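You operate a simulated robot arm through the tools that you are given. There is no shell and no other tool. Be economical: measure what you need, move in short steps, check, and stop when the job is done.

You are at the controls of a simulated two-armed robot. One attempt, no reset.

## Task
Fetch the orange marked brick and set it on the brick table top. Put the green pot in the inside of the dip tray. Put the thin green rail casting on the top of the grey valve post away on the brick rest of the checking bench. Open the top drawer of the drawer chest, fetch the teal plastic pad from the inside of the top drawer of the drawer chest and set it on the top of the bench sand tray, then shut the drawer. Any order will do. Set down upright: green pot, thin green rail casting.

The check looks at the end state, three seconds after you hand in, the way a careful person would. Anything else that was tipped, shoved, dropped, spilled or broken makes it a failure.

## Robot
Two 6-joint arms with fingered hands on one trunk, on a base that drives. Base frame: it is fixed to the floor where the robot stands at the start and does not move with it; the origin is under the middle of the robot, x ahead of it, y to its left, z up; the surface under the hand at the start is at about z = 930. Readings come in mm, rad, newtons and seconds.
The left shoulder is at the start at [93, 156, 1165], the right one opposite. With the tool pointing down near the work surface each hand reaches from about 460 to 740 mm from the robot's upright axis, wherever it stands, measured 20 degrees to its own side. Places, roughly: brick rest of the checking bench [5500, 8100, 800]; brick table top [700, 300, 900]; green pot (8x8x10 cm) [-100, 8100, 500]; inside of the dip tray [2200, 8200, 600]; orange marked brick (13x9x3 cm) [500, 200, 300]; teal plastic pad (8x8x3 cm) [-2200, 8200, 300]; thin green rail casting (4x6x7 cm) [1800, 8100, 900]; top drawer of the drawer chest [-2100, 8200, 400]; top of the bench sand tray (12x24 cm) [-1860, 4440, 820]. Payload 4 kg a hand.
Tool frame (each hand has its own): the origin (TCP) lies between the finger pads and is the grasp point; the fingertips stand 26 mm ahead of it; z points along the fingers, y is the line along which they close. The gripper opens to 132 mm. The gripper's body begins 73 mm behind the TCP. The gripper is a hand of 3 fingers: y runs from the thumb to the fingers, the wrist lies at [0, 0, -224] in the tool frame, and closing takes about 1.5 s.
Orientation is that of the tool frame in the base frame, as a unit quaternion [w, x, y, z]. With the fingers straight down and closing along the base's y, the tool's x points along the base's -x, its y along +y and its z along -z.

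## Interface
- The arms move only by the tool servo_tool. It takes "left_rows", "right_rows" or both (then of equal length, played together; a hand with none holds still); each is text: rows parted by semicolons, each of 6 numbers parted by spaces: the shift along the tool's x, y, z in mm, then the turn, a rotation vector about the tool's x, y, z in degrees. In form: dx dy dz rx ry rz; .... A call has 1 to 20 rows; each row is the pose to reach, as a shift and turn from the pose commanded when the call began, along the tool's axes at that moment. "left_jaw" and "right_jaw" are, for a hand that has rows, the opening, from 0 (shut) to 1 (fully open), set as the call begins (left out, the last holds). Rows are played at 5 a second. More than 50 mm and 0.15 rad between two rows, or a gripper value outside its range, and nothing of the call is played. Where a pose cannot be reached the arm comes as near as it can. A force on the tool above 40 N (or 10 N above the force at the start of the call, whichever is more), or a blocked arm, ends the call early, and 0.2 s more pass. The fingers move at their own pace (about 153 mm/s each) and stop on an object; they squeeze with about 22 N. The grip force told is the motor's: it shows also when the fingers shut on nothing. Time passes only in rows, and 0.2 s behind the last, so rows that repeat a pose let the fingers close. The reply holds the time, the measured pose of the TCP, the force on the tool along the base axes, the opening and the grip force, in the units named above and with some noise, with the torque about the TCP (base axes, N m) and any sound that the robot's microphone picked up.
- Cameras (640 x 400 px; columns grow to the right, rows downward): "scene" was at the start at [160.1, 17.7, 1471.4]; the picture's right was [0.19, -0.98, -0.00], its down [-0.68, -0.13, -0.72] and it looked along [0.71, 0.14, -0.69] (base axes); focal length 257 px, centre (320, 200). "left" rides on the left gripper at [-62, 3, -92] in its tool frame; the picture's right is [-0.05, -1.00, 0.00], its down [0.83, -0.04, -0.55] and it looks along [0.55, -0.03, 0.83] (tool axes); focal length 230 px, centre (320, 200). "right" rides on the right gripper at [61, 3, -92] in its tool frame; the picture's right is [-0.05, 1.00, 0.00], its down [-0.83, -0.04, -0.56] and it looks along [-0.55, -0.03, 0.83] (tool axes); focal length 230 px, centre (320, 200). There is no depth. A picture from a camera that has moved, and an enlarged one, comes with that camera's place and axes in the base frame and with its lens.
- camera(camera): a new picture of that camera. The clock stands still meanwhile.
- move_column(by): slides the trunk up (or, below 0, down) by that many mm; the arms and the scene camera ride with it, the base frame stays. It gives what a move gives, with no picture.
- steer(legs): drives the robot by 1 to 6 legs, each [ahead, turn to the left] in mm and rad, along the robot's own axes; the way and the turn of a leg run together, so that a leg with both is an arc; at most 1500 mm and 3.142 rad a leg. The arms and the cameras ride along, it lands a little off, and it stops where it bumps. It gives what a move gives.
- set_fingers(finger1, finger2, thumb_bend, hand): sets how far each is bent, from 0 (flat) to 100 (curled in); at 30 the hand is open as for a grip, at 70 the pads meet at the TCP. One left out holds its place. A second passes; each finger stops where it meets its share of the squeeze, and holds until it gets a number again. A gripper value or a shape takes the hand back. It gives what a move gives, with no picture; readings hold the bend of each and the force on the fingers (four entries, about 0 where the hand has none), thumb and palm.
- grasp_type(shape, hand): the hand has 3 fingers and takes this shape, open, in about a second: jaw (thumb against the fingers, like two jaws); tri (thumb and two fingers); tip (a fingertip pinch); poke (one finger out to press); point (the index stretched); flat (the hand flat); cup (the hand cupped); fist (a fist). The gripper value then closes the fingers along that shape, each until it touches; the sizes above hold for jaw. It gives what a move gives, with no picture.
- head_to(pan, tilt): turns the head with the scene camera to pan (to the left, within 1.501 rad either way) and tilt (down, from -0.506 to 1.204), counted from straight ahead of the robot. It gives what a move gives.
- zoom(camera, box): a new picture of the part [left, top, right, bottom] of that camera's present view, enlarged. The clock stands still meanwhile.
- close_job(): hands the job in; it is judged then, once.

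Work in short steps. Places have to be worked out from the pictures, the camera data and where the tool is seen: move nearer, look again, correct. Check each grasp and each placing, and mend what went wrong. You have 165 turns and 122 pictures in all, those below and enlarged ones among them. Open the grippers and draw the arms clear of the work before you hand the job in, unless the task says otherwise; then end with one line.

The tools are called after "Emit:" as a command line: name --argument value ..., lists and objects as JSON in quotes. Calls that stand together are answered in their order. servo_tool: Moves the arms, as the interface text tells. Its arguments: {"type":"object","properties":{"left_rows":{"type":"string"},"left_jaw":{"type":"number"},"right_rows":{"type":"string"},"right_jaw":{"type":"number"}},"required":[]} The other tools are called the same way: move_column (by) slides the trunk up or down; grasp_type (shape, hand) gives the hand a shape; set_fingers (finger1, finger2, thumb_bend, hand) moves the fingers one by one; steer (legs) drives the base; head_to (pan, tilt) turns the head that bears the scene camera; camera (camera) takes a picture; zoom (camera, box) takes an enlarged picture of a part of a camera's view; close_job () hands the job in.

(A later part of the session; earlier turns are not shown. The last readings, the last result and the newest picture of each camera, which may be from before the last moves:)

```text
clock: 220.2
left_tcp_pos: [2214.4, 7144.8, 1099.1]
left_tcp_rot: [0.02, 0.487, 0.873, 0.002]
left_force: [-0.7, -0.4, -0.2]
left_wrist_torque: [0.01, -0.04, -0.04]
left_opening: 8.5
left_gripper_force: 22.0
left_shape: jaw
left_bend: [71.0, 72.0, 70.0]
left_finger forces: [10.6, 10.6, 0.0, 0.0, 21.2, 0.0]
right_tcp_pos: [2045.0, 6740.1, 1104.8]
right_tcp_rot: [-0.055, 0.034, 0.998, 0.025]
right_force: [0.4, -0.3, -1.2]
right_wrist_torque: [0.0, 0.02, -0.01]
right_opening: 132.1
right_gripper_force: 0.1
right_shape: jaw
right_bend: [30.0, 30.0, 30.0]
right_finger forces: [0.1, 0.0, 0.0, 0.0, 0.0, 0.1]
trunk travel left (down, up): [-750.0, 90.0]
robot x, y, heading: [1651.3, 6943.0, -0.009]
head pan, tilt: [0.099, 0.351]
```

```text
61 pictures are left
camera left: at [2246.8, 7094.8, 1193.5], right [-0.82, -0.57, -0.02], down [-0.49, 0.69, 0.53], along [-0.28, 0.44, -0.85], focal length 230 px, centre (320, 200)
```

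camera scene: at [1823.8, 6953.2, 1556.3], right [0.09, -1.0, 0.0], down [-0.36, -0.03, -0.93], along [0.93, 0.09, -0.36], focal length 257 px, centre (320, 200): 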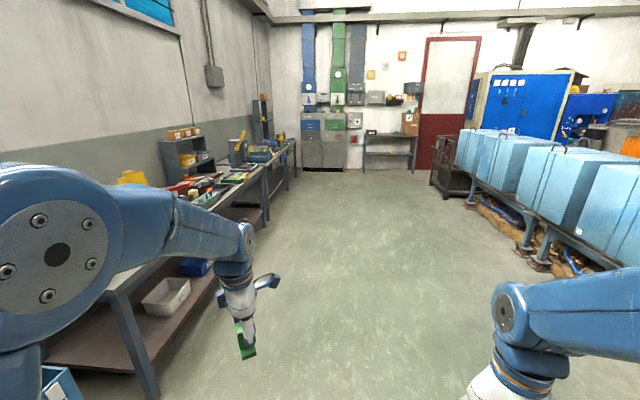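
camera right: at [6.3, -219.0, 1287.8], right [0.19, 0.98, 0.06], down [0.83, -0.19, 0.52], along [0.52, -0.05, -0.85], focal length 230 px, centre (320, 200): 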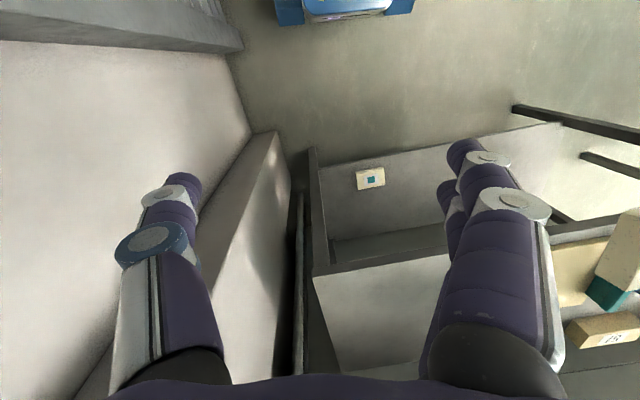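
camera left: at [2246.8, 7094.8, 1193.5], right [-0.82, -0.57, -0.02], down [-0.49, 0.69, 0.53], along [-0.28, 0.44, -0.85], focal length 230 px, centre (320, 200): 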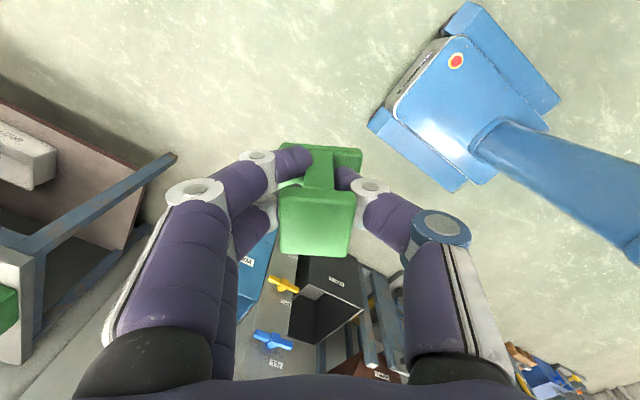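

The casting is secure and the aisle toward +x is clear. I drive about 3.3 m and turn to face the checking bench.

Emit:
steer --legs '[[1500, 0], [1500, 0], [500, 0], [0, 1.57]]'

Emit:
head_to --pan 0 --tilt 0.5

Emit:
camera --camera "scene"

```text
clock: 241.0
left_tcp_pos: [4848.9, 7437.8, 1098.4]
left_tcp_rot: [0.012, -0.289, 0.957, 0.015]
left_force: [-0.2, -0.7, -1.5]
left_wrist_torque: [-0.01, 0.01, 0.0]
left_opening: 8.2
left_gripper_force: 22.3
left_shape: jaw
left_bend: [71.0, 72.0, 70.0]
left_finger forces: [9.9, 9.5, 0.0, 0.0, 19.3, 0.1]
right_tcp_pos: [5261.2, 7293.4, 1111.8]
right_tcp_rot: [-0.048, -0.694, 0.718, -0.015]
right_force: [0.1, -0.1, -0.1]
right_wrist_torque: [0.03, -0.03, -0.01]
right_opening: 132.0
right_gripper_force: 0.2
right_shape: jaw
right_bend: [30.0, 30.0, 30.0]
right_finger forces: [0.0, 0.0, 0.1, 0.1, 0.0, 0.0]
trunk travel left (down, up): [-750.0, 90.0]
robot x, y, heading: [5079.6, 6880.9, 1.597]
head pan, tilt: [0.099, 0.351]
```

```text
clock: 241.7
left_tcp_pos: [4849.4, 7419.2, 1107.1]
left_tcp_rot: [0.016, -0.288, 0.957, 0.023]
left_force: [0.4, -0.3, -1.5]
left_wrist_torque: [0.03, -0.01, 0.04]
left_opening: 8.1
left_gripper_force: 21.7
left_shape: jaw
left_bend: [71.0, 71.0, 70.0]
left_finger forces: [10.6, 10.3, 0.1, 0.1, 21.0, 0.1]
right_tcp_pos: [5262.1, 7266.2, 1096.1]
right_tcp_rot: [-0.069, -0.692, 0.717, -0.037]
right_force: [0.0, -0.1, -0.2]
right_wrist_torque: [-0.02, -0.02, 0.04]
right_opening: 131.9
right_gripper_force: 0.2
right_shape: jaw
right_bend: [30.0, 30.0, 30.0]
right_finger forces: [0.1, 0.0, 0.0, 0.0, 0.1, 0.1]
trunk travel left (down, up): [-750.0, 90.0]
robot x, y, heading: [5079.6, 6879.2, 1.595]
head pan, tilt: [0.0, 0.499]
```

```text
60 pictures are left
camera scene: at [5073.7, 7053.7, 1542.5], right [1.0, 0.03, 0.0], down [0.01, -0.5, -0.87], along [-0.02, 0.87, -0.5], focal length 257 px, centre (320, 200)
```

scene: 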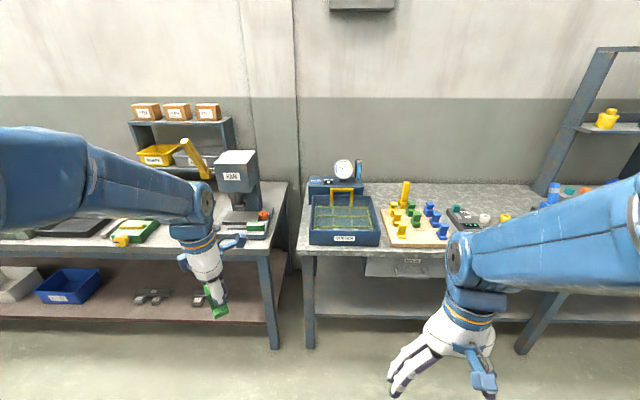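

The reference point [5500, 8100, 800] falls near pixel (412, 225). I zoom in to identify the brick rest.

Emit:
zoom --camera "scene" --box '[290, 140, 530, 290]'

```text
2.67 times, centred on (410, 215) of scene
camera zoom: at [5073.7, 7053.7, 1542.5], right [1.0, 0.03, 0.0], down [0.01, -0.5, -0.87], along [-0.02, 0.87, -0.5], focal length 685 px, centre (80, 160)
```

zoom: 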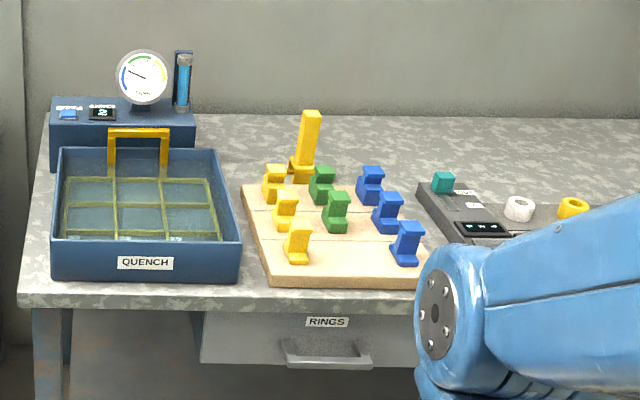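

The brick rest is the wooden board with columns of rail castings; the green column lacks its front piece, near [5516, 7992]. I drive up so the left hand comes over that spot.

Emit:
steer --legs '[[0, -0.722], [670, 0], [0, 0.327]]'

Emit:
camera --camera "scene"

Emit:
camera --camera "left"

```text
clock: 248.5
left_tcp_pos: [5477.4, 7979.7, 1108.1]
left_tcp_rot: [0.019, -0.101, 0.994, 0.02]
left_force: [-1.0, -0.9, -1.1]
left_wrist_torque: [0.0, 0.01, 0.02]
left_opening: 8.3
left_gripper_force: 22.0
left_shape: jaw
left_bend: [71.0, 71.0, 70.0]
left_finger forces: [9.9, 9.7, 0.1, 0.0, 19.8, 0.1]
right_tcp_pos: [5808.0, 7697.6, 1103.2]
right_tcp_rot: [-0.064, -0.545, 0.836, -0.014]
right_force: [0.1, -0.3, 0.4]
right_wrist_torque: [0.0, -0.02, 0.01]
right_opening: 132.1
right_gripper_force: 0.0
right_shape: jaw
right_bend: [30.0, 30.0, 30.0]
right_finger forces: [0.1, 0.1, 0.0, 0.0, 0.1, 0.1]
trunk travel left (down, up): [-750.0, 90.0]
robot x, y, heading: [5491.5, 7396.7, 1.215]
head pan, tilt: [0.0, 0.499]
```

```text
58 pictures are left
camera scene: at [5553.1, 7554.9, 1542.7], right [0.94, -0.35, 0.0], down [-0.17, -0.46, -0.87], along [0.3, 0.81, -0.5], focal length 257 px, centre (320, 200)
```

scene: 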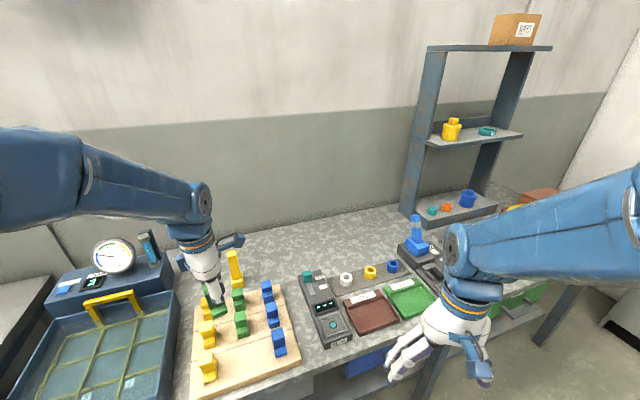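

```text
57 pictures are left
camera left: at [5534.3, 7990.6, 1203.2], right [0.25, -0.97, -0.04], down [-0.82, -0.23, 0.52], along [-0.51, -0.1, -0.85], focal length 230 px, centre (320, 200)
```

left: 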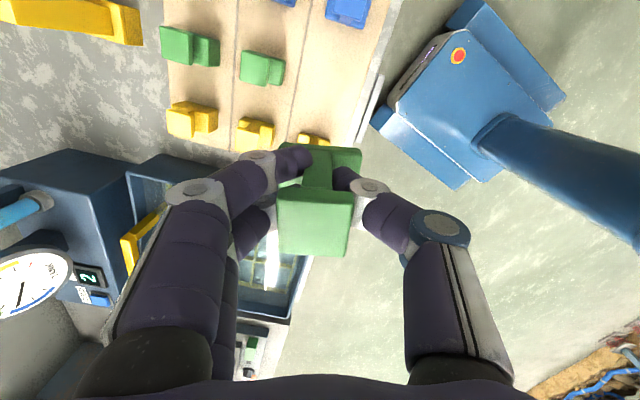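

Emit:
zoom --camera "scene" --box '[170, 260, 330, 400]'

Emit:
zoom --camera "left" --box '[140, 0, 400, 160]'

```text
2.86 times, centred on (250, 330) of scene
camera zoom: at [5553.1, 7554.9, 1542.7], right [0.94, -0.35, 0.0], down [-0.17, -0.46, -0.87], along [0.3, 0.81, -0.5], focal length 734 px, centre (520, -171)
```

zoom: 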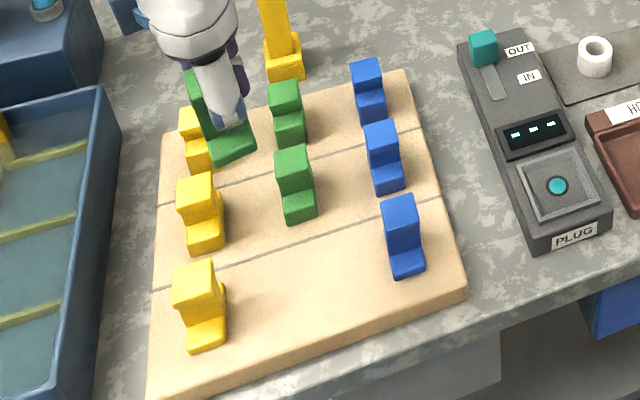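

```text
2.46 times, centred on (270, 80) of left
camera zoom: at [5534.3, 7990.6, 1203.2], right [0.25, -0.97, -0.04], down [-0.82, -0.23, 0.52], along [-0.51, -0.1, -0.85], focal length 566 px, centre (443, 495)
```

zoom: 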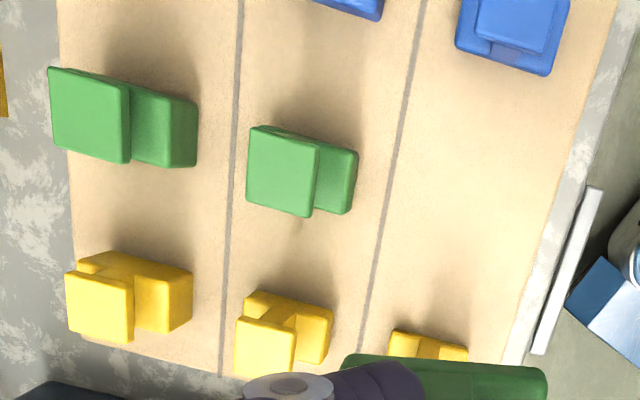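

The empty slot works out to about [5502, 7983] with board top z≈829. I shift, square the casting to the others, level it, and lower to about 40 mm above the board.

Emit:
servo_tool --left_rows "-5 0 15 0.4 0.2 2.5; -10 0 30 0.8 0.4 5; -15 0 45 1.2 0.6 7.5; -20 0 60 1.6 0.8 10; -25 -2 80 1.9 1 13; -25 -2 100 1.9 1 13; -25 -2 120 1.9 1 13; -25 -2 140 1.9 1 13; -25 -2 160 1.9 1 13; -25 -2 160 1.9 1 13"

Emit:
zoom --camera "scene" --box '[170, 260, 330, 400]'

Emit:
camera --camera "left"

```text
clock: 250.7
left_tcp_pos: [5500.4, 7974.2, 959.4]
left_tcp_rot: [0.012, 0.011, 1.0, 0.013]
left_force: [-0.5, -0.2, -0.8]
left_wrist_torque: [0.04, 0.01, -0.01]
left_opening: 7.9
left_gripper_force: 21.9
left_shape: jaw
left_bend: [71.0, 71.0, 70.0]
left_finger forces: [10.3, 10.1, 0.1, 0.0, 20.6, 0.0]
right_tcp_pos: [5799.0, 7670.3, 1088.2]
right_tcp_rot: [-0.088, -0.543, 0.834, -0.031]
right_force: [-0.3, -0.6, -0.7]
right_wrist_torque: [0.0, 0.0, 0.01]
right_opening: 131.8
right_gripper_force: 0.1
right_shape: jaw
right_bend: [30.0, 30.0, 30.0]
right_finger forces: [0.1, 0.1, 0.0, 0.0, 0.1, 0.1]
trunk travel left (down, up): [-750.0, 90.0]
robot x, y, heading: [5493.9, 7394.9, 1.216]
head pan, tilt: [0.0, 0.499]
```

```text
2.86 times, centred on (250, 330) of scene
camera zoom: at [5552.9, 7555.2, 1542.7], right [0.94, -0.35, 0.0], down [-0.17, -0.46, -0.87], along [0.3, 0.81, -0.5], focal length 734 px, centre (520, -171)
```

zoom: 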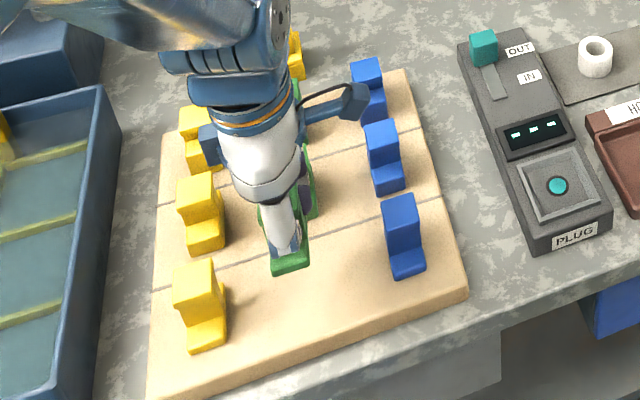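

```text
53 pictures are left
camera left: at [5559.6, 7974.1, 1053.0], right [0.03, -1.0, -0.03], down [-0.84, -0.04, 0.53], along [-0.53, 0.01, -0.85], focal length 230 px, centre (320, 200)
```

left: 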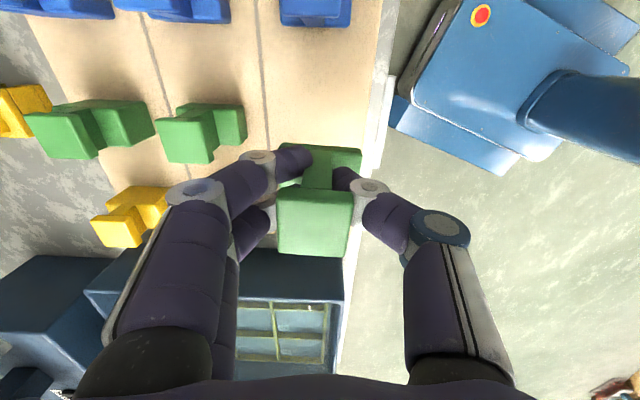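

The casting is parallel to its neighbours. I shift 7 mm back to the strip's centre, and descend to just above the board.

Emit:
servo_tool --left_rows "0 4 10 0 0 0; 0 7 22 0 0 0; 0 7 34 0 0 0; 0 7 46 0 0 0; 0 7 58 0 0 0; 0 7 68 0 0 0; 0 7 68 0 0 0"

Emit:
camera --camera "left"

```text
clock: 252.3
left_tcp_pos: [5503.5, 7984.5, 890.8]
left_tcp_rot: [0.012, 0.011, 1.0, 0.014]
left_force: [-0.4, -0.4, -0.6]
left_wrist_torque: [0.02, 0.0, -0.01]
left_opening: 8.1
left_gripper_force: 22.0
left_shape: jaw
left_bend: [71.0, 71.0, 70.0]
left_finger forces: [10.4, 10.1, 0.0, 0.0, 20.4, 0.1]
right_tcp_pos: [5799.8, 7669.0, 1088.2]
right_tcp_rot: [-0.088, -0.543, 0.835, -0.031]
right_force: [-0.7, 0.1, -0.4]
right_wrist_torque: [0.01, -0.03, 0.0]
right_opening: 132.0
right_gripper_force: 0.0
right_shape: jaw
right_bend: [30.0, 30.0, 30.0]
right_finger forces: [0.0, 0.0, 0.0, 0.0, 0.0, 0.1]
trunk travel left (down, up): [-750.0, 90.0]
robot x, y, heading: [5495.1, 7396.5, 1.214]
head pan, tilt: [0.0, 0.499]
```

```text
52 pictures are left
camera left: at [5562.9, 7983.7, 985.0], right [0.03, -1.0, -0.03], down [-0.84, -0.04, 0.53], along [-0.53, 0.01, -0.85], focal length 230 px, centre (320, 200)
```

left: 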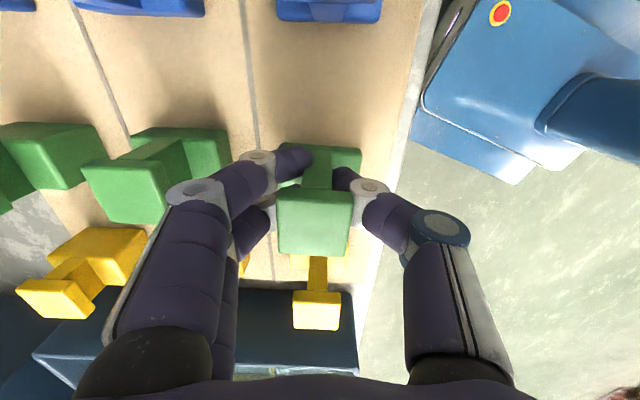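

It lines up with the front yellow and blue castings. I lower in 2 mm rows to contact.

Emit:
servo_tool --left_rows "0 0 2 0 0 0; 0 0 4 0 0 0; 0 0 6 0 0 0; 0 0 8 0 0 0; 0 0 10 0 0 0; 0 0 10 0 0 0"

```text
clock: 253.7
left_tcp_pos: [5504.4, 7983.0, 879.6]
left_tcp_rot: [0.012, 0.011, 1.0, 0.014]
left_force: [-1.2, 0.2, -0.7]
left_wrist_torque: [0.01, -0.03, 0.03]
left_opening: 7.9
left_gripper_force: 22.1
left_shape: jaw
left_bend: [71.0, 71.0, 70.0]
left_finger forces: [10.4, 10.1, 0.0, 0.0, 20.5, 0.1]
right_tcp_pos: [5800.1, 7669.6, 1087.8]
right_tcp_rot: [-0.088, -0.543, 0.834, -0.032]
right_force: [-0.3, 0.4, 0.3]
right_wrist_torque: [-0.02, -0.02, 0.01]
right_opening: 132.1
right_gripper_force: 0.0
right_shape: jaw
right_bend: [30.0, 30.0, 30.0]
right_finger forces: [0.1, 0.1, 0.0, 0.1, 0.1, 0.1]
trunk travel left (down, up): [-750.0, 90.0]
robot x, y, heading: [5494.7, 7394.8, 1.216]
head pan, tilt: [0.0, 0.499]
```

Emit:
servo_tool --left_rows "0 0 2 0 0 0; 0 0 4 0 0 0; 0 0 6 0 0 0; 0 0 8 0 0 0; 0 0 8 0 0 0"

Emit:
zoom --camera "scene" --box '[180, 280, 310, 400]'

```text
clock: 254.9
left_tcp_pos: [5503.7, 7984.5, 875.6]
left_tcp_rot: [0.012, 0.011, 1.0, 0.018]
left_force: [2.1, 0.2, 26.6]
left_wrist_torque: [0.07, -0.09, 0.02]
left_opening: 10.3
left_gripper_force: 22.2
left_shape: jaw
left_bend: [72.0, 72.0, 71.0]
left_finger forces: [13.9, 13.3, 0.1, 0.0, 27.0, 0.1]
right_tcp_pos: [5800.1, 7668.2, 1088.9]
right_tcp_rot: [-0.087, -0.543, 0.835, -0.03]
right_force: [-0.2, -0.7, 0.6]
right_wrist_torque: [-0.03, 0.0, -0.02]
right_opening: 132.0
right_gripper_force: 0.0
right_shape: jaw
right_bend: [30.0, 30.0, 30.0]
right_finger forces: [0.0, 0.1, 0.0, 0.1, 0.1, 0.0]
trunk travel left (down, up): [-750.0, 90.0]
robot x, y, heading: [5494.6, 7397.2, 1.216]
head pan, tilt: [0.0, 0.499]
```

```text
3.33 times, centred on (245, 340) of scene
camera zoom: at [5553.3, 7550.7, 1543.4], right [0.94, -0.35, 0.0], down [-0.17, -0.46, -0.87], along [0.3, 0.82, -0.49], focal length 857 px, centre (570, -267)
```

zoom: 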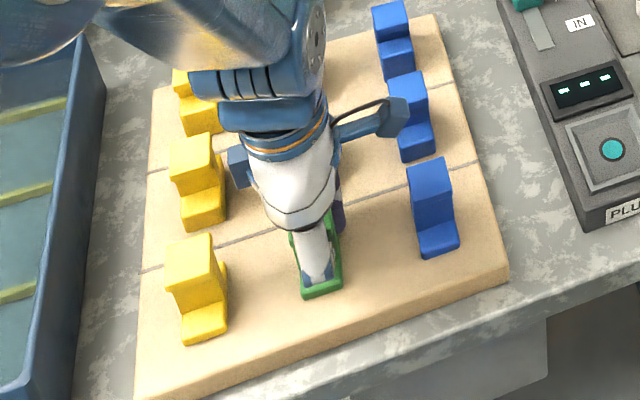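

Firm contact at 27 N. I relax 4 mm, open just past the head width, and rise vertically.

Emit:
servo_tool --left_rows "0 0 -2 0 0 0; 0 0 -4 0 0 0; 0 0 -4 0 0 0"

Emit:
servo_tool --left_rows "0 0 0 0 0 0; 0 0 0 0 0 0; 0 0 0 0 0 0; 0 0 0 0 0 0; 0 0 -10 0 0 0; 0 0 -25 0 0 0; 0 0 -45 0 0 0; 0 0 -65 0 0 0; 0 0 -90 0 0 0; 0 0 -120 0 0 0; 0 0 -120 0 0 0" --left_jaw 0.38

Emit:
camera --camera "left"

```text
clock: 255.7
left_tcp_pos: [5502.3, 7983.4, 877.3]
left_tcp_rot: [0.012, 0.012, 1.0, 0.014]
left_force: [3.6, 2.5, 9.8]
left_wrist_torque: [0.12, -0.05, -0.05]
left_opening: 10.2
left_gripper_force: 21.4
left_shape: jaw
left_bend: [72.0, 72.0, 71.0]
left_finger forces: [12.9, 12.3, 0.1, 0.0, 22.4, 0.1]
right_tcp_pos: [5799.0, 7670.2, 1089.0]
right_tcp_rot: [-0.088, -0.543, 0.835, -0.03]
right_force: [-0.2, 0.1, -0.1]
right_wrist_torque: [0.01, 0.04, 0.02]
right_opening: 131.8
right_gripper_force: 0.1
right_shape: jaw
right_bend: [30.0, 30.0, 30.0]
right_finger forces: [0.0, 0.0, 0.0, 0.0, 0.0, 0.0]
trunk travel left (down, up): [-750.0, 90.0]
robot x, y, heading: [5492.8, 7394.2, 1.215]
head pan, tilt: [0.0, 0.499]
```

```text
clock: 258.1
left_tcp_pos: [5499.4, 7981.4, 998.0]
left_tcp_rot: [0.012, 0.011, 1.0, 0.014]
left_force: [-0.9, 0.1, 0.4]
left_wrist_torque: [-0.04, -0.01, -0.01]
left_opening: 49.7
left_gripper_force: 0.1
left_shape: jaw
left_bend: [74.0, 74.0, 70.0]
left_finger forces: [0.1, 0.0, 0.0, 0.1, 0.0, 0.1]
right_tcp_pos: [5799.1, 7669.4, 1087.7]
right_tcp_rot: [-0.089, -0.543, 0.834, -0.032]
right_force: [-0.4, 0.6, -0.9]
right_wrist_torque: [0.01, 0.04, 0.04]
right_opening: 131.9
right_gripper_force: 0.0
right_shape: jaw
right_bend: [30.0, 30.0, 30.0]
right_finger forces: [0.0, 0.0, 0.1, 0.1, 0.0, 0.0]
trunk travel left (down, up): [-750.0, 90.0]
robot x, y, heading: [5492.0, 7394.0, 1.214]
head pan, tilt: [0.0, 0.499]
```

```text
50 pictures are left
camera left: at [5559.7, 7979.7, 1091.7], right [0.03, -1.0, -0.03], down [-0.84, -0.04, 0.53], along [-0.53, 0.01, -0.85], focal length 230 px, centre (320, 200)
```

left: 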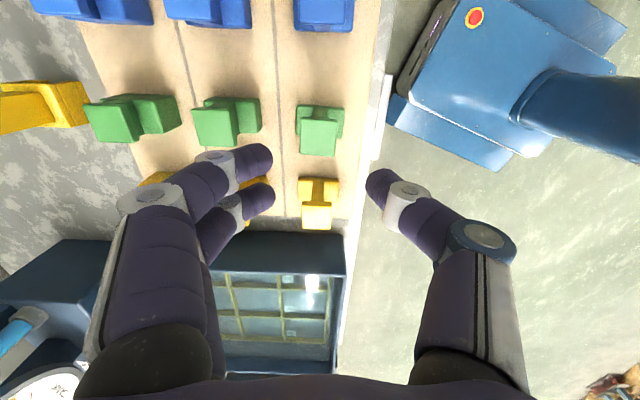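

The casting stands in its slot in line with the rest. I back off, relax the right hand forward, and start the long drive to the drawer chest.

Emit:
steer --legs '[[-600, 0], [0, 1.927]]'

Emit:
servo_tool --right_rows "-15 0 -3 0 -1.5 0; -30 0 -6 0 -3 0; -45 0 -9 0 -4.5 0; -60 0 -12 0 -6 0; -75 0 -15 0 -7.5 0; -90 0 -18 0 -9 0; -105 0 -21 0 -10 0; -120 0 -24 0 -10 0; -120 0 -24 0 -10 0"

Emit:
steer --legs '[[1500, 0], [1500, 0], [1500, 0], [1500, 0]]'

```text
clock: 266.4
left_tcp_pos: [4735.0, 6635.8, 996.9]
left_tcp_rot: [0.004, 0.814, -0.58, -0.017]
left_force: [0.0, 1.8, 0.1]
left_wrist_torque: [0.01, -0.03, 0.01]
left_opening: 49.5
left_gripper_force: 0.0
left_shape: jaw
left_bend: [74.0, 74.0, 70.0]
left_finger forces: [0.0, 0.0, 0.0, 0.1, 0.0, 0.0]
right_tcp_pos: [4909.3, 7024.8, 1094.0]
right_tcp_rot: [0.026, 0.996, -0.032, 0.078]
right_force: [-0.2, -0.1, -0.2]
right_wrist_torque: [0.01, -0.06, 0.02]
right_opening: 132.2
right_gripper_force: 0.0
right_shape: jaw
right_bend: [30.0, 30.0, 30.0]
right_finger forces: [0.0, 0.1, 0.0, 0.1, 0.0, 0.0]
trunk travel left (down, up): [-750.0, 90.0]
robot x, y, heading: [5282.9, 6845.2, -3.141]
head pan, tilt: [0.0, 0.499]
```

```text
clock: 268.4
left_tcp_pos: [4752.7, 6634.2, 1008.3]
left_tcp_rot: [0.01, 0.814, -0.58, -0.025]
left_force: [0.1, -0.9, -0.6]
left_wrist_torque: [0.0, 0.04, -0.01]
left_opening: 50.3
left_gripper_force: 0.2
left_shape: jaw
left_bend: [73.0, 73.0, 70.0]
left_finger forces: [0.0, 0.1, 0.0, 0.0, 0.0, 0.0]
right_tcp_pos: [4805.3, 7034.9, 1108.2]
right_tcp_rot: [0.025, 0.999, -0.034, -0.018]
right_force: [0.2, 0.3, 1.1]
right_wrist_torque: [0.01, 0.01, -0.01]
right_opening: 132.0
right_gripper_force: 0.1
right_shape: jaw
right_bend: [30.0, 30.0, 30.0]
right_finger forces: [0.0, 0.1, 0.1, 0.0, 0.1, 0.1]
right hand out of reach, approached as far as the arm can: row 1
trunk travel left (down, up): [-750.0, 90.0]
robot x, y, heading: [5285.6, 6848.6, -3.145]
head pan, tilt: [0.0, 0.499]
```

```text
clock: 296.4
left_tcp_pos: [-1147.4, 6788.4, 1006.5]
left_tcp_rot: [0.009, 0.793, -0.608, -0.026]
left_force: [0.3, -0.4, 0.9]
left_wrist_torque: [0.01, 0.04, -0.01]
left_opening: 50.0
left_gripper_force: 0.1
left_shape: jaw
left_bend: [73.0, 73.0, 70.0]
left_finger forces: [0.1, 0.0, 0.1, 0.0, 0.1, 0.0]
right_tcp_pos: [-1065.1, 7183.4, 1106.6]
right_tcp_rot: [0.023, 0.997, -0.069, -0.019]
right_force: [-1.3, 0.5, 0.3]
right_wrist_torque: [-0.02, 0.0, 0.0]
right_opening: 131.7
right_gripper_force: 0.1
right_shape: jaw
right_bend: [30.0, 30.0, 30.0]
right_finger forces: [0.0, 0.1, 0.1, 0.1, 0.0, 0.1]
trunk travel left (down, up): [-750.0, 90.0]
robot x, y, heading: [-599.1, 6963.8, 3.07]
head pan, tilt: [0.0, 0.499]
```

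I've travelled well. I look toward the chest area before going on.

Emit:
head_to --pan -0.6 --tilt 0.45

Emit:
camera --camera "scene"

```text
clock: 297.4
left_tcp_pos: [-1129.3, 6786.5, 1016.4]
left_tcp_rot: [0.014, 0.793, -0.608, -0.034]
left_force: [0.4, 0.1, -0.7]
left_wrist_torque: [-0.01, -0.02, -0.03]
left_opening: 50.3
left_gripper_force: 0.0
left_shape: jaw
left_bend: [73.0, 73.0, 70.0]
left_finger forces: [0.1, 0.0, 0.0, 0.0, 0.0, 0.0]
right_tcp_pos: [-1046.4, 7183.0, 1116.3]
right_tcp_rot: [0.023, 0.997, -0.07, -0.026]
right_force: [0.2, -0.2, 0.2]
right_wrist_torque: [-0.01, 0.01, 0.05]
right_opening: 131.9
right_gripper_force: 0.0
right_shape: jaw
right_bend: [30.0, 30.0, 30.0]
right_finger forces: [0.1, 0.1, 0.0, 0.1, 0.0, 0.0]
trunk travel left (down, up): [-750.0, 90.0]
robot x, y, heading: [-601.6, 6963.9, 3.071]
head pan, tilt: [-0.6, 0.45]
```

```text
49 pictures are left
camera scene: at [-750.1, 7026.2, 1547.6], right [0.62, 0.78, 0.01], down [0.36, -0.27, -0.89], along [-0.7, 0.56, -0.45], focal length 257 px, centre (320, 200)
```

scene: 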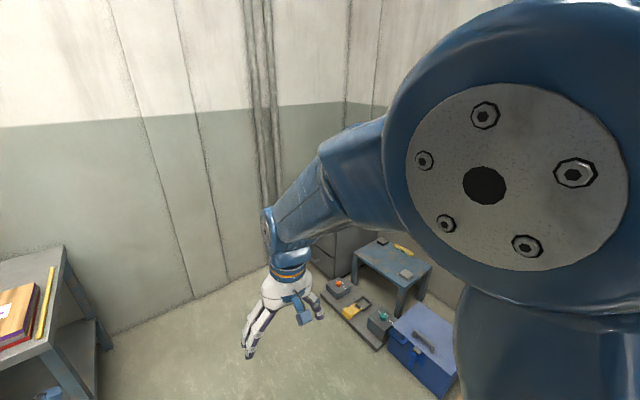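

I head slightly north-west to stay clear of the bench end, then turn to face the chest.

Emit:
steer --legs '[[0, -0.12], [1350, 0], [0, -1.38]]'

Emit:
head_to --pan 0 --tilt 0.6

Emit:
camera --camera "scene"

```text
clock: 304.0
left_tcp_pos: [-2334.1, 7124.8, 1031.5]
left_tcp_rot: [0.015, 0.743, -0.667, -0.042]
left_force: [-0.1, -0.6, -0.4]
left_wrist_torque: [-0.03, 0.01, 0.01]
left_opening: 50.1
left_gripper_force: 0.0
left_shape: jaw
left_bend: [73.0, 73.0, 70.0]
left_finger forces: [0.1, 0.1, 0.0, 0.0, 0.1, 0.1]
right_tcp_pos: [-2179.7, 7504.0, 1094.8]
right_tcp_rot: [0.023, 0.988, -0.149, 0.007]
right_force: [1.1, -0.6, 1.0]
right_wrist_torque: [0.0, 0.04, -0.02]
right_opening: 131.8
right_gripper_force: 0.0
right_shape: jaw
right_bend: [30.0, 30.0, 30.0]
right_finger forces: [0.0, 0.0, 0.0, 0.1, 0.0, 0.0]
trunk travel left (down, up): [-750.0, 90.0]
robot x, y, heading: [-1822.2, 7225.0, 2.913]
head pan, tilt: [-0.6, 0.45]
stopped in leg 2: the force on the tool passed its limit at 45 N (the readings are from after the stop); the commanded pose is now the measured one
```

```text
clock: 305.0
left_tcp_pos: [-2334.2, 7125.3, 1030.6]
left_tcp_rot: [0.015, 0.743, -0.668, -0.04]
left_force: [-0.8, 0.1, -0.3]
left_wrist_torque: [0.01, 0.01, -0.02]
left_opening: 50.4
left_gripper_force: 0.0
left_shape: jaw
left_bend: [73.0, 73.0, 70.0]
left_finger forces: [0.0, 0.0, 0.1, 0.1, 0.0, 0.0]
right_tcp_pos: [-2182.5, 7503.4, 1094.4]
right_tcp_rot: [0.024, 0.988, -0.15, 0.005]
right_force: [0.1, -0.1, 0.3]
right_wrist_torque: [0.02, 0.01, -0.02]
right_opening: 132.1
right_gripper_force: 0.1
right_shape: jaw
right_bend: [30.0, 30.0, 30.0]
right_finger forces: [0.0, 0.0, 0.0, 0.0, 0.0, 0.0]
trunk travel left (down, up): [-750.0, 90.0]
robot x, y, heading: [-1823.7, 7223.9, 2.915]
head pan, tilt: [0.0, 0.6]
```

```text
48 pictures are left
camera scene: at [-1987.3, 7264.0, 1533.6], right [0.23, 0.97, 0.0], down [0.57, -0.13, -0.81], along [-0.79, 0.19, -0.58], focal length 257 px, centre (320, 200)
```

scene: 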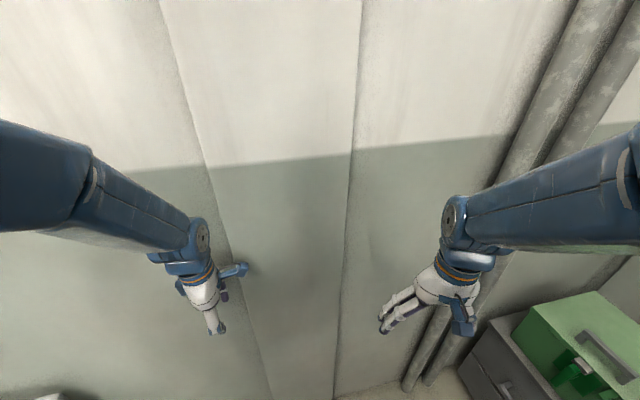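

The left hand touched the west wall lightly. I back away and then turn to face north.

Emit:
steer --legs '[[-250, 0], [0, -1.345]]'

Emit:
head_to --pan 0.4 --tilt 0.7

Emit:
camera --camera "scene"

```text
clock: 310.5
left_tcp_pos: [-1776.6, 7651.6, 1029.9]
left_tcp_rot: [0.015, -0.146, 0.988, 0.041]
left_force: [-0.3, -0.2, -1.1]
left_wrist_torque: [-0.01, 0.01, 0.0]
left_opening: 50.4
left_gripper_force: 0.1
left_shape: jaw
left_bend: [73.0, 73.0, 70.0]
left_finger forces: [0.0, 0.1, 0.0, 0.0, 0.0, 0.0]
right_tcp_pos: [-1374.7, 7583.3, 1103.8]
right_tcp_rot: [-0.012, -0.667, 0.745, 0.02]
right_force: [0.1, -0.3, 1.1]
right_wrist_torque: [-0.04, 0.0, 0.0]
right_opening: 131.9
right_gripper_force: 0.0
right_shape: jaw
right_bend: [30.0, 30.0, 30.0]
right_finger forces: [0.0, 0.0, 0.0, 0.0, 0.0, 0.0]
trunk travel left (down, up): [-750.0, 90.0]
robot x, y, heading: [-1591.7, 7166.3, 1.535]
head pan, tilt: [0.0, 0.6]
```

```text
clock: 311.4
left_tcp_pos: [-1778.2, 7632.7, 1040.2]
left_tcp_rot: [0.014, -0.146, 0.988, 0.05]
left_force: [0.3, -0.6, -0.7]
left_wrist_torque: [0.02, -0.02, 0.02]
left_opening: 50.0
left_gripper_force: 0.0
left_shape: jaw
left_bend: [73.0, 73.0, 70.0]
left_finger forces: [0.0, 0.1, 0.0, 0.0, 0.0, 0.0]
right_tcp_pos: [-1375.4, 7554.8, 1087.6]
right_tcp_rot: [-0.034, -0.665, 0.746, 0.0]
right_force: [0.5, 0.0, 0.1]
right_wrist_torque: [0.0, 0.01, -0.03]
right_opening: 132.0
right_gripper_force: 0.0
right_shape: jaw
right_bend: [30.0, 30.0, 30.0]
right_finger forces: [0.0, 0.1, 0.1, 0.1, 0.1, 0.0]
trunk travel left (down, up): [-750.0, 90.0]
robot x, y, heading: [-1595.3, 7171.3, 1.527]
head pan, tilt: [0.4, 0.7]
```

```text
47 pictures are left
camera scene: at [-1617.2, 7327.0, 1525.4], right [0.94, 0.35, -0.01], down [0.22, -0.62, -0.75], along [-0.27, 0.71, -0.66], focal length 257 px, centre (320, 200)
```

scene: 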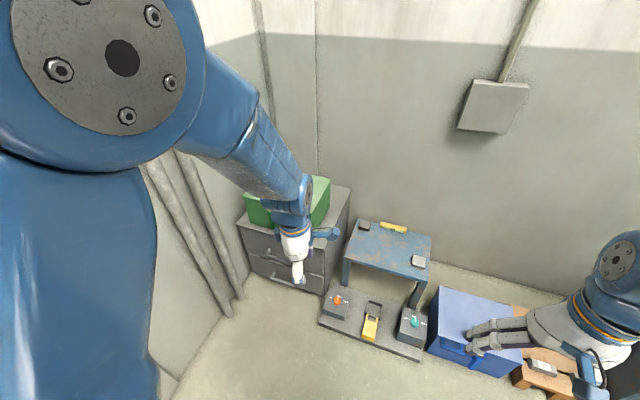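

The chest is low: front face y≈8115, x from −2400 to −1910, top handle near z≈310. I'll reverse toward [−1955, 7350] so my left hand stays clear of the west wall, then face north.

Emit:
steer --legs '[[0, -1.99], [-402, 0], [0, 2.033]]'

Emit:
move_column --by -400

Emit:
head_to --pan 0.25 --tilt 0.5

Emit:
camera --camera "scene"

```text
clock: 315.3
left_tcp_pos: [-1187.9, 7416.1, 1054.4]
left_tcp_rot: [0.058, 0.541, 0.838, 0.041]
left_force: [-0.2, -0.2, -0.1]
left_wrist_torque: [0.01, 0.0, 0.01]
left_opening: 50.3
left_gripper_force: 0.1
left_shape: jaw
left_bend: [73.0, 73.0, 70.0]
left_finger forces: [0.0, 0.0, 0.0, 0.1, 0.1, 0.0]
right_tcp_pos: [-1213.4, 7000.8, 1069.1]
right_tcp_rot: [-0.06, -0.008, 0.998, 0.02]
right_force: [0.6, -0.2, -0.7]
right_wrist_torque: [0.0, 0.0, -0.02]
right_opening: 132.0
right_gripper_force: 0.0
right_shape: jaw
right_bend: [30.0, 30.0, 30.0]
right_finger forces: [0.0, 0.0, 0.0, 0.0, 0.1, 0.1]
trunk travel left (down, up): [-750.0, 90.0]
robot x, y, heading: [-1593.9, 7181.4, 0.085]
head pan, tilt: [0.4, 0.7]
stopped in leg 1: the robot was blocked; the commanded pose is now the measured one
```

```text
clock: 319.1
left_tcp_pos: [-1189.2, 7414.2, 654.1]
left_tcp_rot: [0.059, 0.541, 0.838, 0.039]
left_force: [0.2, 0.5, -0.8]
left_wrist_torque: [0.01, -0.02, -0.02]
left_opening: 50.1
left_gripper_force: 0.1
left_shape: jaw
left_bend: [73.0, 73.0, 70.0]
left_finger forces: [0.1, 0.0, 0.0, 0.1, 0.1, 0.0]
right_tcp_pos: [-1209.3, 7002.6, 676.5]
right_tcp_rot: [-0.049, -0.007, 0.999, 0.02]
right_force: [0.5, 0.1, 0.4]
right_wrist_torque: [0.01, 0.01, 0.0]
right_opening: 132.0
right_gripper_force: 0.1
right_shape: jaw
right_bend: [30.0, 30.0, 30.0]
right_finger forces: [0.0, 0.1, 0.1, 0.0, 0.0, 0.0]
trunk travel left (down, up): [-350.0, 490.0]
robot x, y, heading: [-1594.4, 7179.6, 0.084]
head pan, tilt: [0.4, 0.7]
```

```text
clock: 319.9
left_tcp_pos: [-1188.7, 7414.9, 654.7]
left_tcp_rot: [0.059, 0.541, 0.838, 0.038]
left_force: [-0.6, -0.3, -0.4]
left_wrist_torque: [-0.03, 0.02, 0.02]
left_opening: 50.1
left_gripper_force: 0.0
left_shape: jaw
left_bend: [73.0, 73.0, 70.0]
left_finger forces: [0.1, 0.0, 0.0, 0.1, 0.1, 0.0]
right_tcp_pos: [-1208.5, 7002.9, 674.4]
right_tcp_rot: [-0.048, -0.008, 0.999, 0.019]
right_force: [0.6, 0.0, 0.2]
right_wrist_torque: [-0.01, -0.02, -0.02]
right_opening: 132.1
right_gripper_force: 0.1
right_shape: jaw
right_bend: [30.0, 30.0, 30.0]
right_finger forces: [0.0, 0.0, 0.0, 0.0, 0.0, 0.0]
trunk travel left (down, up): [-350.0, 490.0]
robot x, y, heading: [-1588.3, 7179.5, 0.082]
head pan, tilt: [0.25, 0.499]
```

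```text
46 pictures are left
camera scene: at [-1433.4, 7217.4, 1142.7], right [0.33, -0.94, 0.0], down [-0.47, -0.16, -0.87], along [0.82, 0.29, -0.5], focal length 257 px, centre (320, 200)
```

scene: 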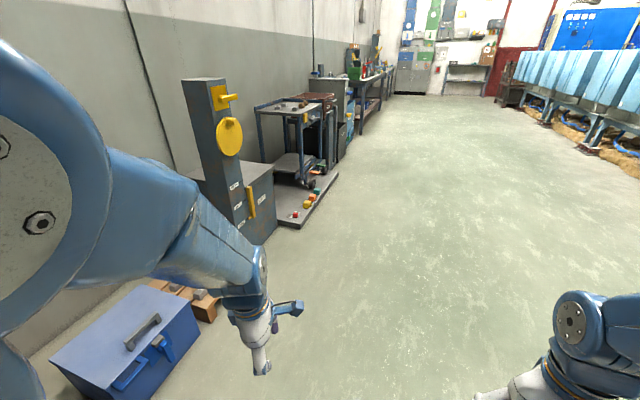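

The base stopped again after the arms drifted inward. I re-extend and square the left hand to the robot, then finish the manoeuvre in separate steps.

Emit:
servo_tool --left_rows "-6 16 0 0.9 0.4 2.5; -12 32 0 1.8 0.8 5; -18 48 0 2.7 1.2 7.5; -24 64 0 3.6 1.6 10; -30 80 0 4.5 2 12.5; -36 98 0 5.4 2.4 15; -42 115 0 6.3 2.9 17.5; -46 131 0 7.2 3.3 19.7; -46 131 0 7.2 3.3 19.7" --right_rows "-10 0 0 0 -0.7 0; -20 0 0 0 -1.4 0; -30 0 0 0 -2.1 0; -40 0 0 0 -2.8 0; -50 0 0 0 -3.5 0; -60 0 0 0 -4.2 0; -70 0 0 0 -5 0; -80 0 0 0 -5.5 0; -80 0 0 0 -5.5 0"

Emit:
steer --legs '[[0, -0.547]]'

```text
clock: 321.9
left_tcp_pos: [-1051.0, 7423.4, 672.1]
left_tcp_rot: [-0.006, 0.678, 0.735, 0.012]
left_force: [0.0, 0.5, 0.0]
left_wrist_torque: [0.01, 0.02, 0.0]
left_opening: 50.4
left_gripper_force: 0.1
left_shape: jaw
left_bend: [73.0, 73.0, 70.0]
left_finger forces: [0.1, 0.1, 0.0, 0.0, 0.0, 0.0]
right_tcp_pos: [-1120.4, 7003.4, 688.6]
right_tcp_rot: [0.029, -0.007, 0.999, 0.023]
right_force: [0.9, 0.3, -0.1]
right_wrist_torque: [-0.02, -0.02, -0.02]
right_opening: 132.2
right_gripper_force: 0.1
right_shape: jaw
right_bend: [30.0, 30.0, 30.0]
right_finger forces: [0.0, 0.1, 0.0, 0.1, 0.0, 0.1]
right hand out of reach, approached as far as the arm can: row 1
trunk travel left (down, up): [-350.0, 490.0]
robot x, y, heading: [-1590.5, 7180.4, 0.082]
head pan, tilt: [0.25, 0.499]
```

```text
clock: 323.9
left_tcp_pos: [-1007.1, 7095.9, 673.7]
left_tcp_rot: [-0.002, 0.857, 0.516, 0.013]
left_force: [0.2, -0.4, 0.0]
left_wrist_torque: [-0.01, -0.02, 0.02]
left_opening: 50.2
left_gripper_force: 0.1
left_shape: jaw
left_bend: [73.0, 73.0, 70.0]
left_finger forces: [0.1, 0.0, 0.1, 0.1, 0.0, 0.0]
right_tcp_pos: [-1292.4, 6778.6, 688.0]
right_tcp_rot: [0.034, 0.272, 0.961, 0.014]
right_force: [-0.1, 0.6, 0.1]
right_wrist_torque: [0.02, 0.01, 0.03]
right_opening: 132.0
right_gripper_force: 0.0
right_shape: jaw
right_bend: [30.0, 30.0, 30.0]
right_finger forces: [0.0, 0.1, 0.0, 0.0, 0.0, 0.1]
trunk travel left (down, up): [-350.0, 490.0]
robot x, y, heading: [-1591.8, 7184.9, -0.483]
head pan, tilt: [0.25, 0.499]
```

Good. Now I reverse 400 mm and turn to face the chest.

Emit:
steer --legs '[[-400, 0], [0, 2.053]]'

Emit:
head_to --pan 0.2 --tilt 0.6

Emit:
camera --camera "scene"

```text
clock: 331.3
left_tcp_pos: [-2102.1, 7907.0, 703.5]
left_tcp_rot: [-0.013, 0.036, 0.999, 0.034]
left_force: [0.7, -1.0, 0.5]
left_wrist_torque: [0.02, -0.04, 0.01]
left_opening: 50.3
left_gripper_force: 0.0
left_shape: jaw
left_bend: [73.0, 73.0, 70.0]
left_finger forces: [0.0, 0.0, 0.0, 0.0, 0.0, 0.1]
right_tcp_pos: [-1698.9, 7766.3, 689.0]
right_tcp_rot: [0.003, -0.656, 0.754, 0.032]
right_force: [-0.5, -0.6, 1.2]
right_wrist_torque: [0.03, 0.02, 0.0]
right_opening: 132.1
right_gripper_force: 0.0
right_shape: jaw
right_bend: [30.0, 30.0, 30.0]
right_finger forces: [0.0, 0.1, 0.0, 0.0, 0.0, 0.0]
trunk travel left (down, up): [-350.0, 490.0]
robot x, y, heading: [-1930.1, 7374.5, 1.5]
head pan, tilt: [0.25, 0.499]
stopped in leg 2: the robot was blocked; the commanded pose is now the measured one
```

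```text
clock: 332.0
left_tcp_pos: [-2101.2, 7911.0, 701.0]
left_tcp_rot: [-0.012, 0.037, 0.999, 0.032]
left_force: [-0.1, 0.3, 0.0]
left_wrist_torque: [0.0, -0.01, -0.01]
left_opening: 50.1
left_gripper_force: 0.1
left_shape: jaw
left_bend: [73.0, 73.0, 70.0]
left_finger forces: [0.0, 0.0, 0.0, 0.0, 0.0, 0.0]
right_tcp_pos: [-1697.5, 7768.9, 687.6]
right_tcp_rot: [0.003, -0.656, 0.754, 0.03]
right_force: [0.4, -0.1, -0.3]
right_wrist_torque: [0.04, 0.0, 0.01]
right_opening: 131.9
right_gripper_force: 0.2
right_shape: jaw
right_bend: [30.0, 30.0, 30.0]
right_finger forces: [0.0, 0.0, 0.0, 0.0, 0.0, 0.0]
trunk travel left (down, up): [-350.0, 490.0]
robot x, y, heading: [-1931.3, 7377.4, 1.501]
head pan, tilt: [0.201, 0.6]
```

```text
45 pictures are left
camera scene: at [-1938.1, 7535.3, 1133.7], right [0.99, 0.13, 0.0], down [0.07, -0.58, -0.81], along [-0.11, 0.81, -0.58], focal length 257 px, centre (320, 200)
```

scene: 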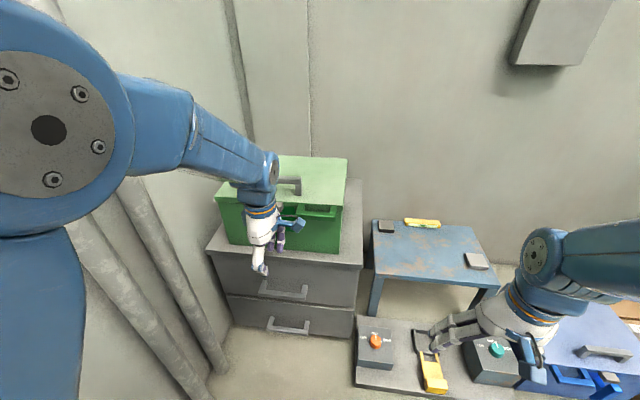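

The top drawer's handle is a U bar near [−2145, 8075, 335]. I square the heading, lower the trunk, and pitch the left hand 45° forward at a standoff.

Emit:
steer --legs '[[0, 0.07]]'

Emit:
move_column --by -270

Emit:
servo_tool --left_rows "0 0 0 -5 0 0; 0 0 0 -10 0 0; 0 0 0 -15 0 0; 0 0 0 -20 0 0; 0 0 0 -25 0 0; 0 0 0 -30 0 0; 0 0 0 -35 0 0; 0 0 0 -40 0 0; 0 0 0 -45 0 0; 0 0 0 -45 0 0" --left_jaw 0.6

Emit:
camera --camera "left"

Emit:
camera --camera "scene"

```text
clock: 332.9
left_tcp_pos: [-2138.0, 7898.1, 701.8]
left_tcp_rot: [-0.014, 0.003, 0.999, 0.03]
left_force: [1.0, -1.1, -0.1]
left_wrist_torque: [0.0, -0.01, 0.02]
left_opening: 50.4
left_gripper_force: 0.0
left_shape: jaw
left_bend: [73.0, 73.0, 70.0]
left_finger forces: [0.0, 0.0, 0.1, 0.0, 0.0, 0.0]
right_tcp_pos: [-1724.6, 7783.5, 687.7]
right_tcp_rot: [0.0, -0.681, 0.732, 0.031]
right_force: [-0.5, -0.1, -1.1]
right_wrist_torque: [0.02, -0.03, 0.0]
right_opening: 132.0
right_gripper_force: 0.0
right_shape: jaw
right_bend: [30.0, 30.0, 30.0]
right_finger forces: [0.0, 0.1, 0.1, 0.0, 0.0, 0.0]
trunk travel left (down, up): [-350.0, 490.0]
robot x, y, heading: [-1928.1, 7374.8, 1.569]
head pan, tilt: [0.201, 0.6]
```

```text
clock: 335.6
left_tcp_pos: [-2140.0, 7885.9, 441.0]
left_tcp_rot: [-0.013, 0.001, 0.999, 0.04]
left_force: [-0.1, 0.5, 0.1]
left_wrist_torque: [0.04, 0.03, -0.01]
left_opening: 50.2
left_gripper_force: 0.2
left_shape: jaw
left_bend: [73.0, 73.0, 70.0]
left_finger forces: [0.0, 0.0, 0.0, 0.0, 0.1, 0.0]
right_tcp_pos: [-1726.0, 7766.5, 410.3]
right_tcp_rot: [-0.009, -0.681, 0.732, 0.021]
right_force: [-0.3, 1.4, 0.2]
right_wrist_torque: [-0.02, 0.01, -0.03]
right_opening: 131.7
right_gripper_force: 0.0
right_shape: jaw
right_bend: [30.0, 30.0, 30.0]
right_finger forces: [0.0, 0.0, 0.1, 0.0, 0.0, 0.0]
trunk travel left (down, up): [-80.0, 760.0]
robot x, y, heading: [-1929.5, 7374.6, 1.563]
head pan, tilt: [0.201, 0.6]
```

```text
clock: 337.8
left_tcp_pos: [-2134.7, 7883.3, 439.8]
left_tcp_rot: [-0.011, 0.006, 0.909, 0.417]
left_force: [0.0, 0.6, 0.0]
left_wrist_torque: [0.01, -0.01, 0.0]
left_opening: 78.9
left_gripper_force: 0.0
left_shape: jaw
left_bend: [71.0, 71.0, 71.0]
left_finger forces: [0.0, 0.1, 0.1, 0.0, 0.1, 0.1]
left hand out of reach, approached as far as the arm can: row 7, 8, 9, 10
right_tcp_pos: [-1724.5, 7764.5, 409.4]
right_tcp_rot: [-0.009, -0.681, 0.732, 0.021]
right_force: [-0.4, -0.4, 0.1]
right_wrist_torque: [-0.01, 0.0, 0.01]
right_opening: 132.0
right_gripper_force: 0.1
right_shape: jaw
right_bend: [30.0, 30.0, 30.0]
right_finger forces: [0.0, 0.0, 0.0, 0.0, 0.1, 0.0]
trunk travel left (down, up): [-80.0, 760.0]
robot x, y, heading: [-1931.0, 7372.1, 1.564]
head pan, tilt: [0.201, 0.6]
```

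```text
44 pictures are left
camera left: at [-2071.8, 7815.6, 501.2], right [0.03, -0.65, -0.76], down [-0.82, -0.45, 0.35], along [-0.57, 0.61, -0.55], focal length 230 px, centre (320, 200)
```

left: 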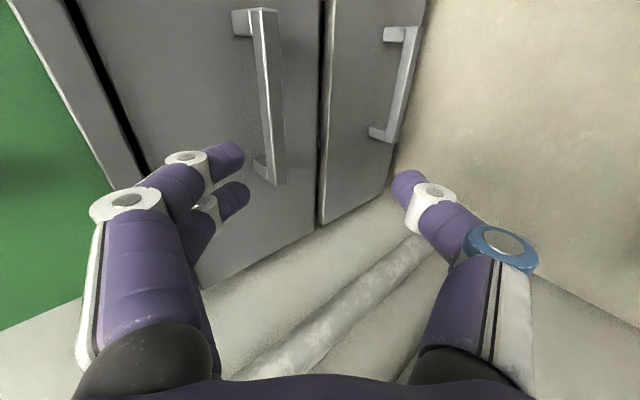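

```text
43 pictures are left
camera scene: at [-1948.6, 7528.9, 863.9], right [0.98, 0.2, 0.0], down [0.11, -0.57, -0.81], along [-0.16, 0.8, -0.58], focal length 257 px, centre (320, 200)
```

scene: 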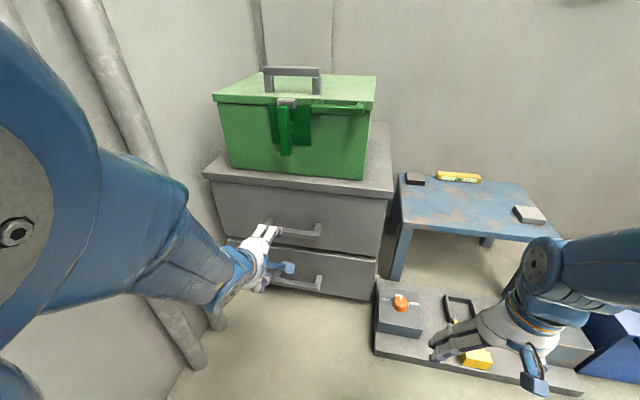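

From two views the bar centre is near [−2135, 8050±20, 360]. I approach along the tool axis to about 75 mm short and look again.

Emit:
servo_tool --left_rows "0 10 15 0 0 0; 0 20 30 0 0 0; 0 30 45 0 0 0; 0 40 60 0 0 0; 0 50 75 0 0 0; 0 50 90 0 0 0; 0 50 100 0 0 0; 0 50 100 0 0 0"

Emit:
camera --camera "left"

Emit:
zoom --camera "scene" --box '[190, 170, 400, 310]'

```text
clock: 339.6
left_tcp_pos: [-2110.3, 7979.5, 442.2]
left_tcp_rot: [-0.011, 0.007, 0.908, 0.418]
left_force: [0.2, 1.0, 0.1]
left_wrist_torque: [0.01, 0.01, -0.03]
left_opening: 79.0
left_gripper_force: 0.1
left_shape: jaw
left_bend: [71.0, 71.0, 71.0]
left_finger forces: [0.0, 0.1, 0.1, 0.1, 0.0, 0.0]
left hand out of reach, approached as far as the arm can: row 1, 2, 3, 4, 5, 6, 7, 8
right_tcp_pos: [-1725.2, 7764.5, 409.7]
right_tcp_rot: [-0.009, -0.681, 0.732, 0.021]
right_force: [-0.3, -0.4, 0.8]
right_wrist_torque: [-0.01, 0.0, 0.03]
right_opening: 131.9
right_gripper_force: 0.0
right_shape: jaw
right_bend: [30.0, 30.0, 30.0]
right_finger forces: [0.0, 0.1, 0.0, 0.0, 0.0, 0.1]
trunk travel left (down, up): [-80.0, 760.0]
robot x, y, heading: [-1934.1, 7377.4, 1.569]
head pan, tilt: [0.201, 0.6]
```

```text
42 pictures are left
camera left: at [-2046.1, 7911.0, 503.5], right [0.03, -0.65, -0.76], down [-0.82, -0.45, 0.35], along [-0.57, 0.61, -0.55], focal length 230 px, centre (320, 200)
```

left: 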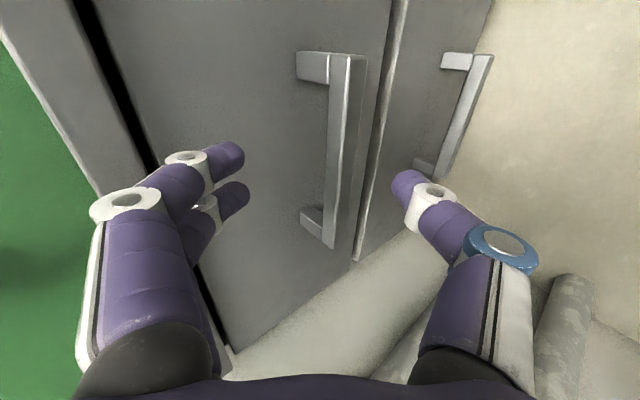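

```text
2.86 times, centred on (295, 240) of scene
camera zoom: at [-1948.7, 7528.9, 863.8], right [0.98, 0.2, 0.0], down [0.11, -0.57, -0.81], along [-0.16, 0.8, -0.58], focal length 734 px, centre (391, 86)
```

zoom: 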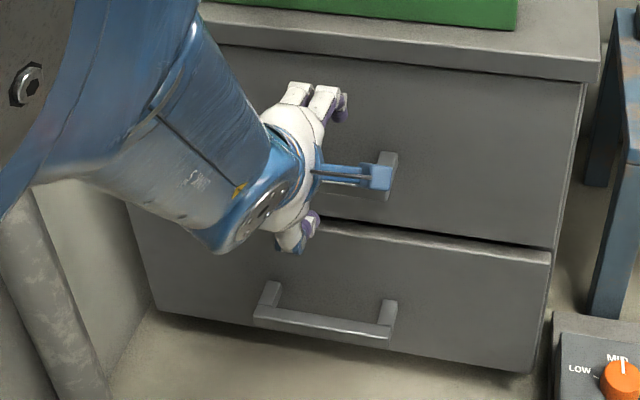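

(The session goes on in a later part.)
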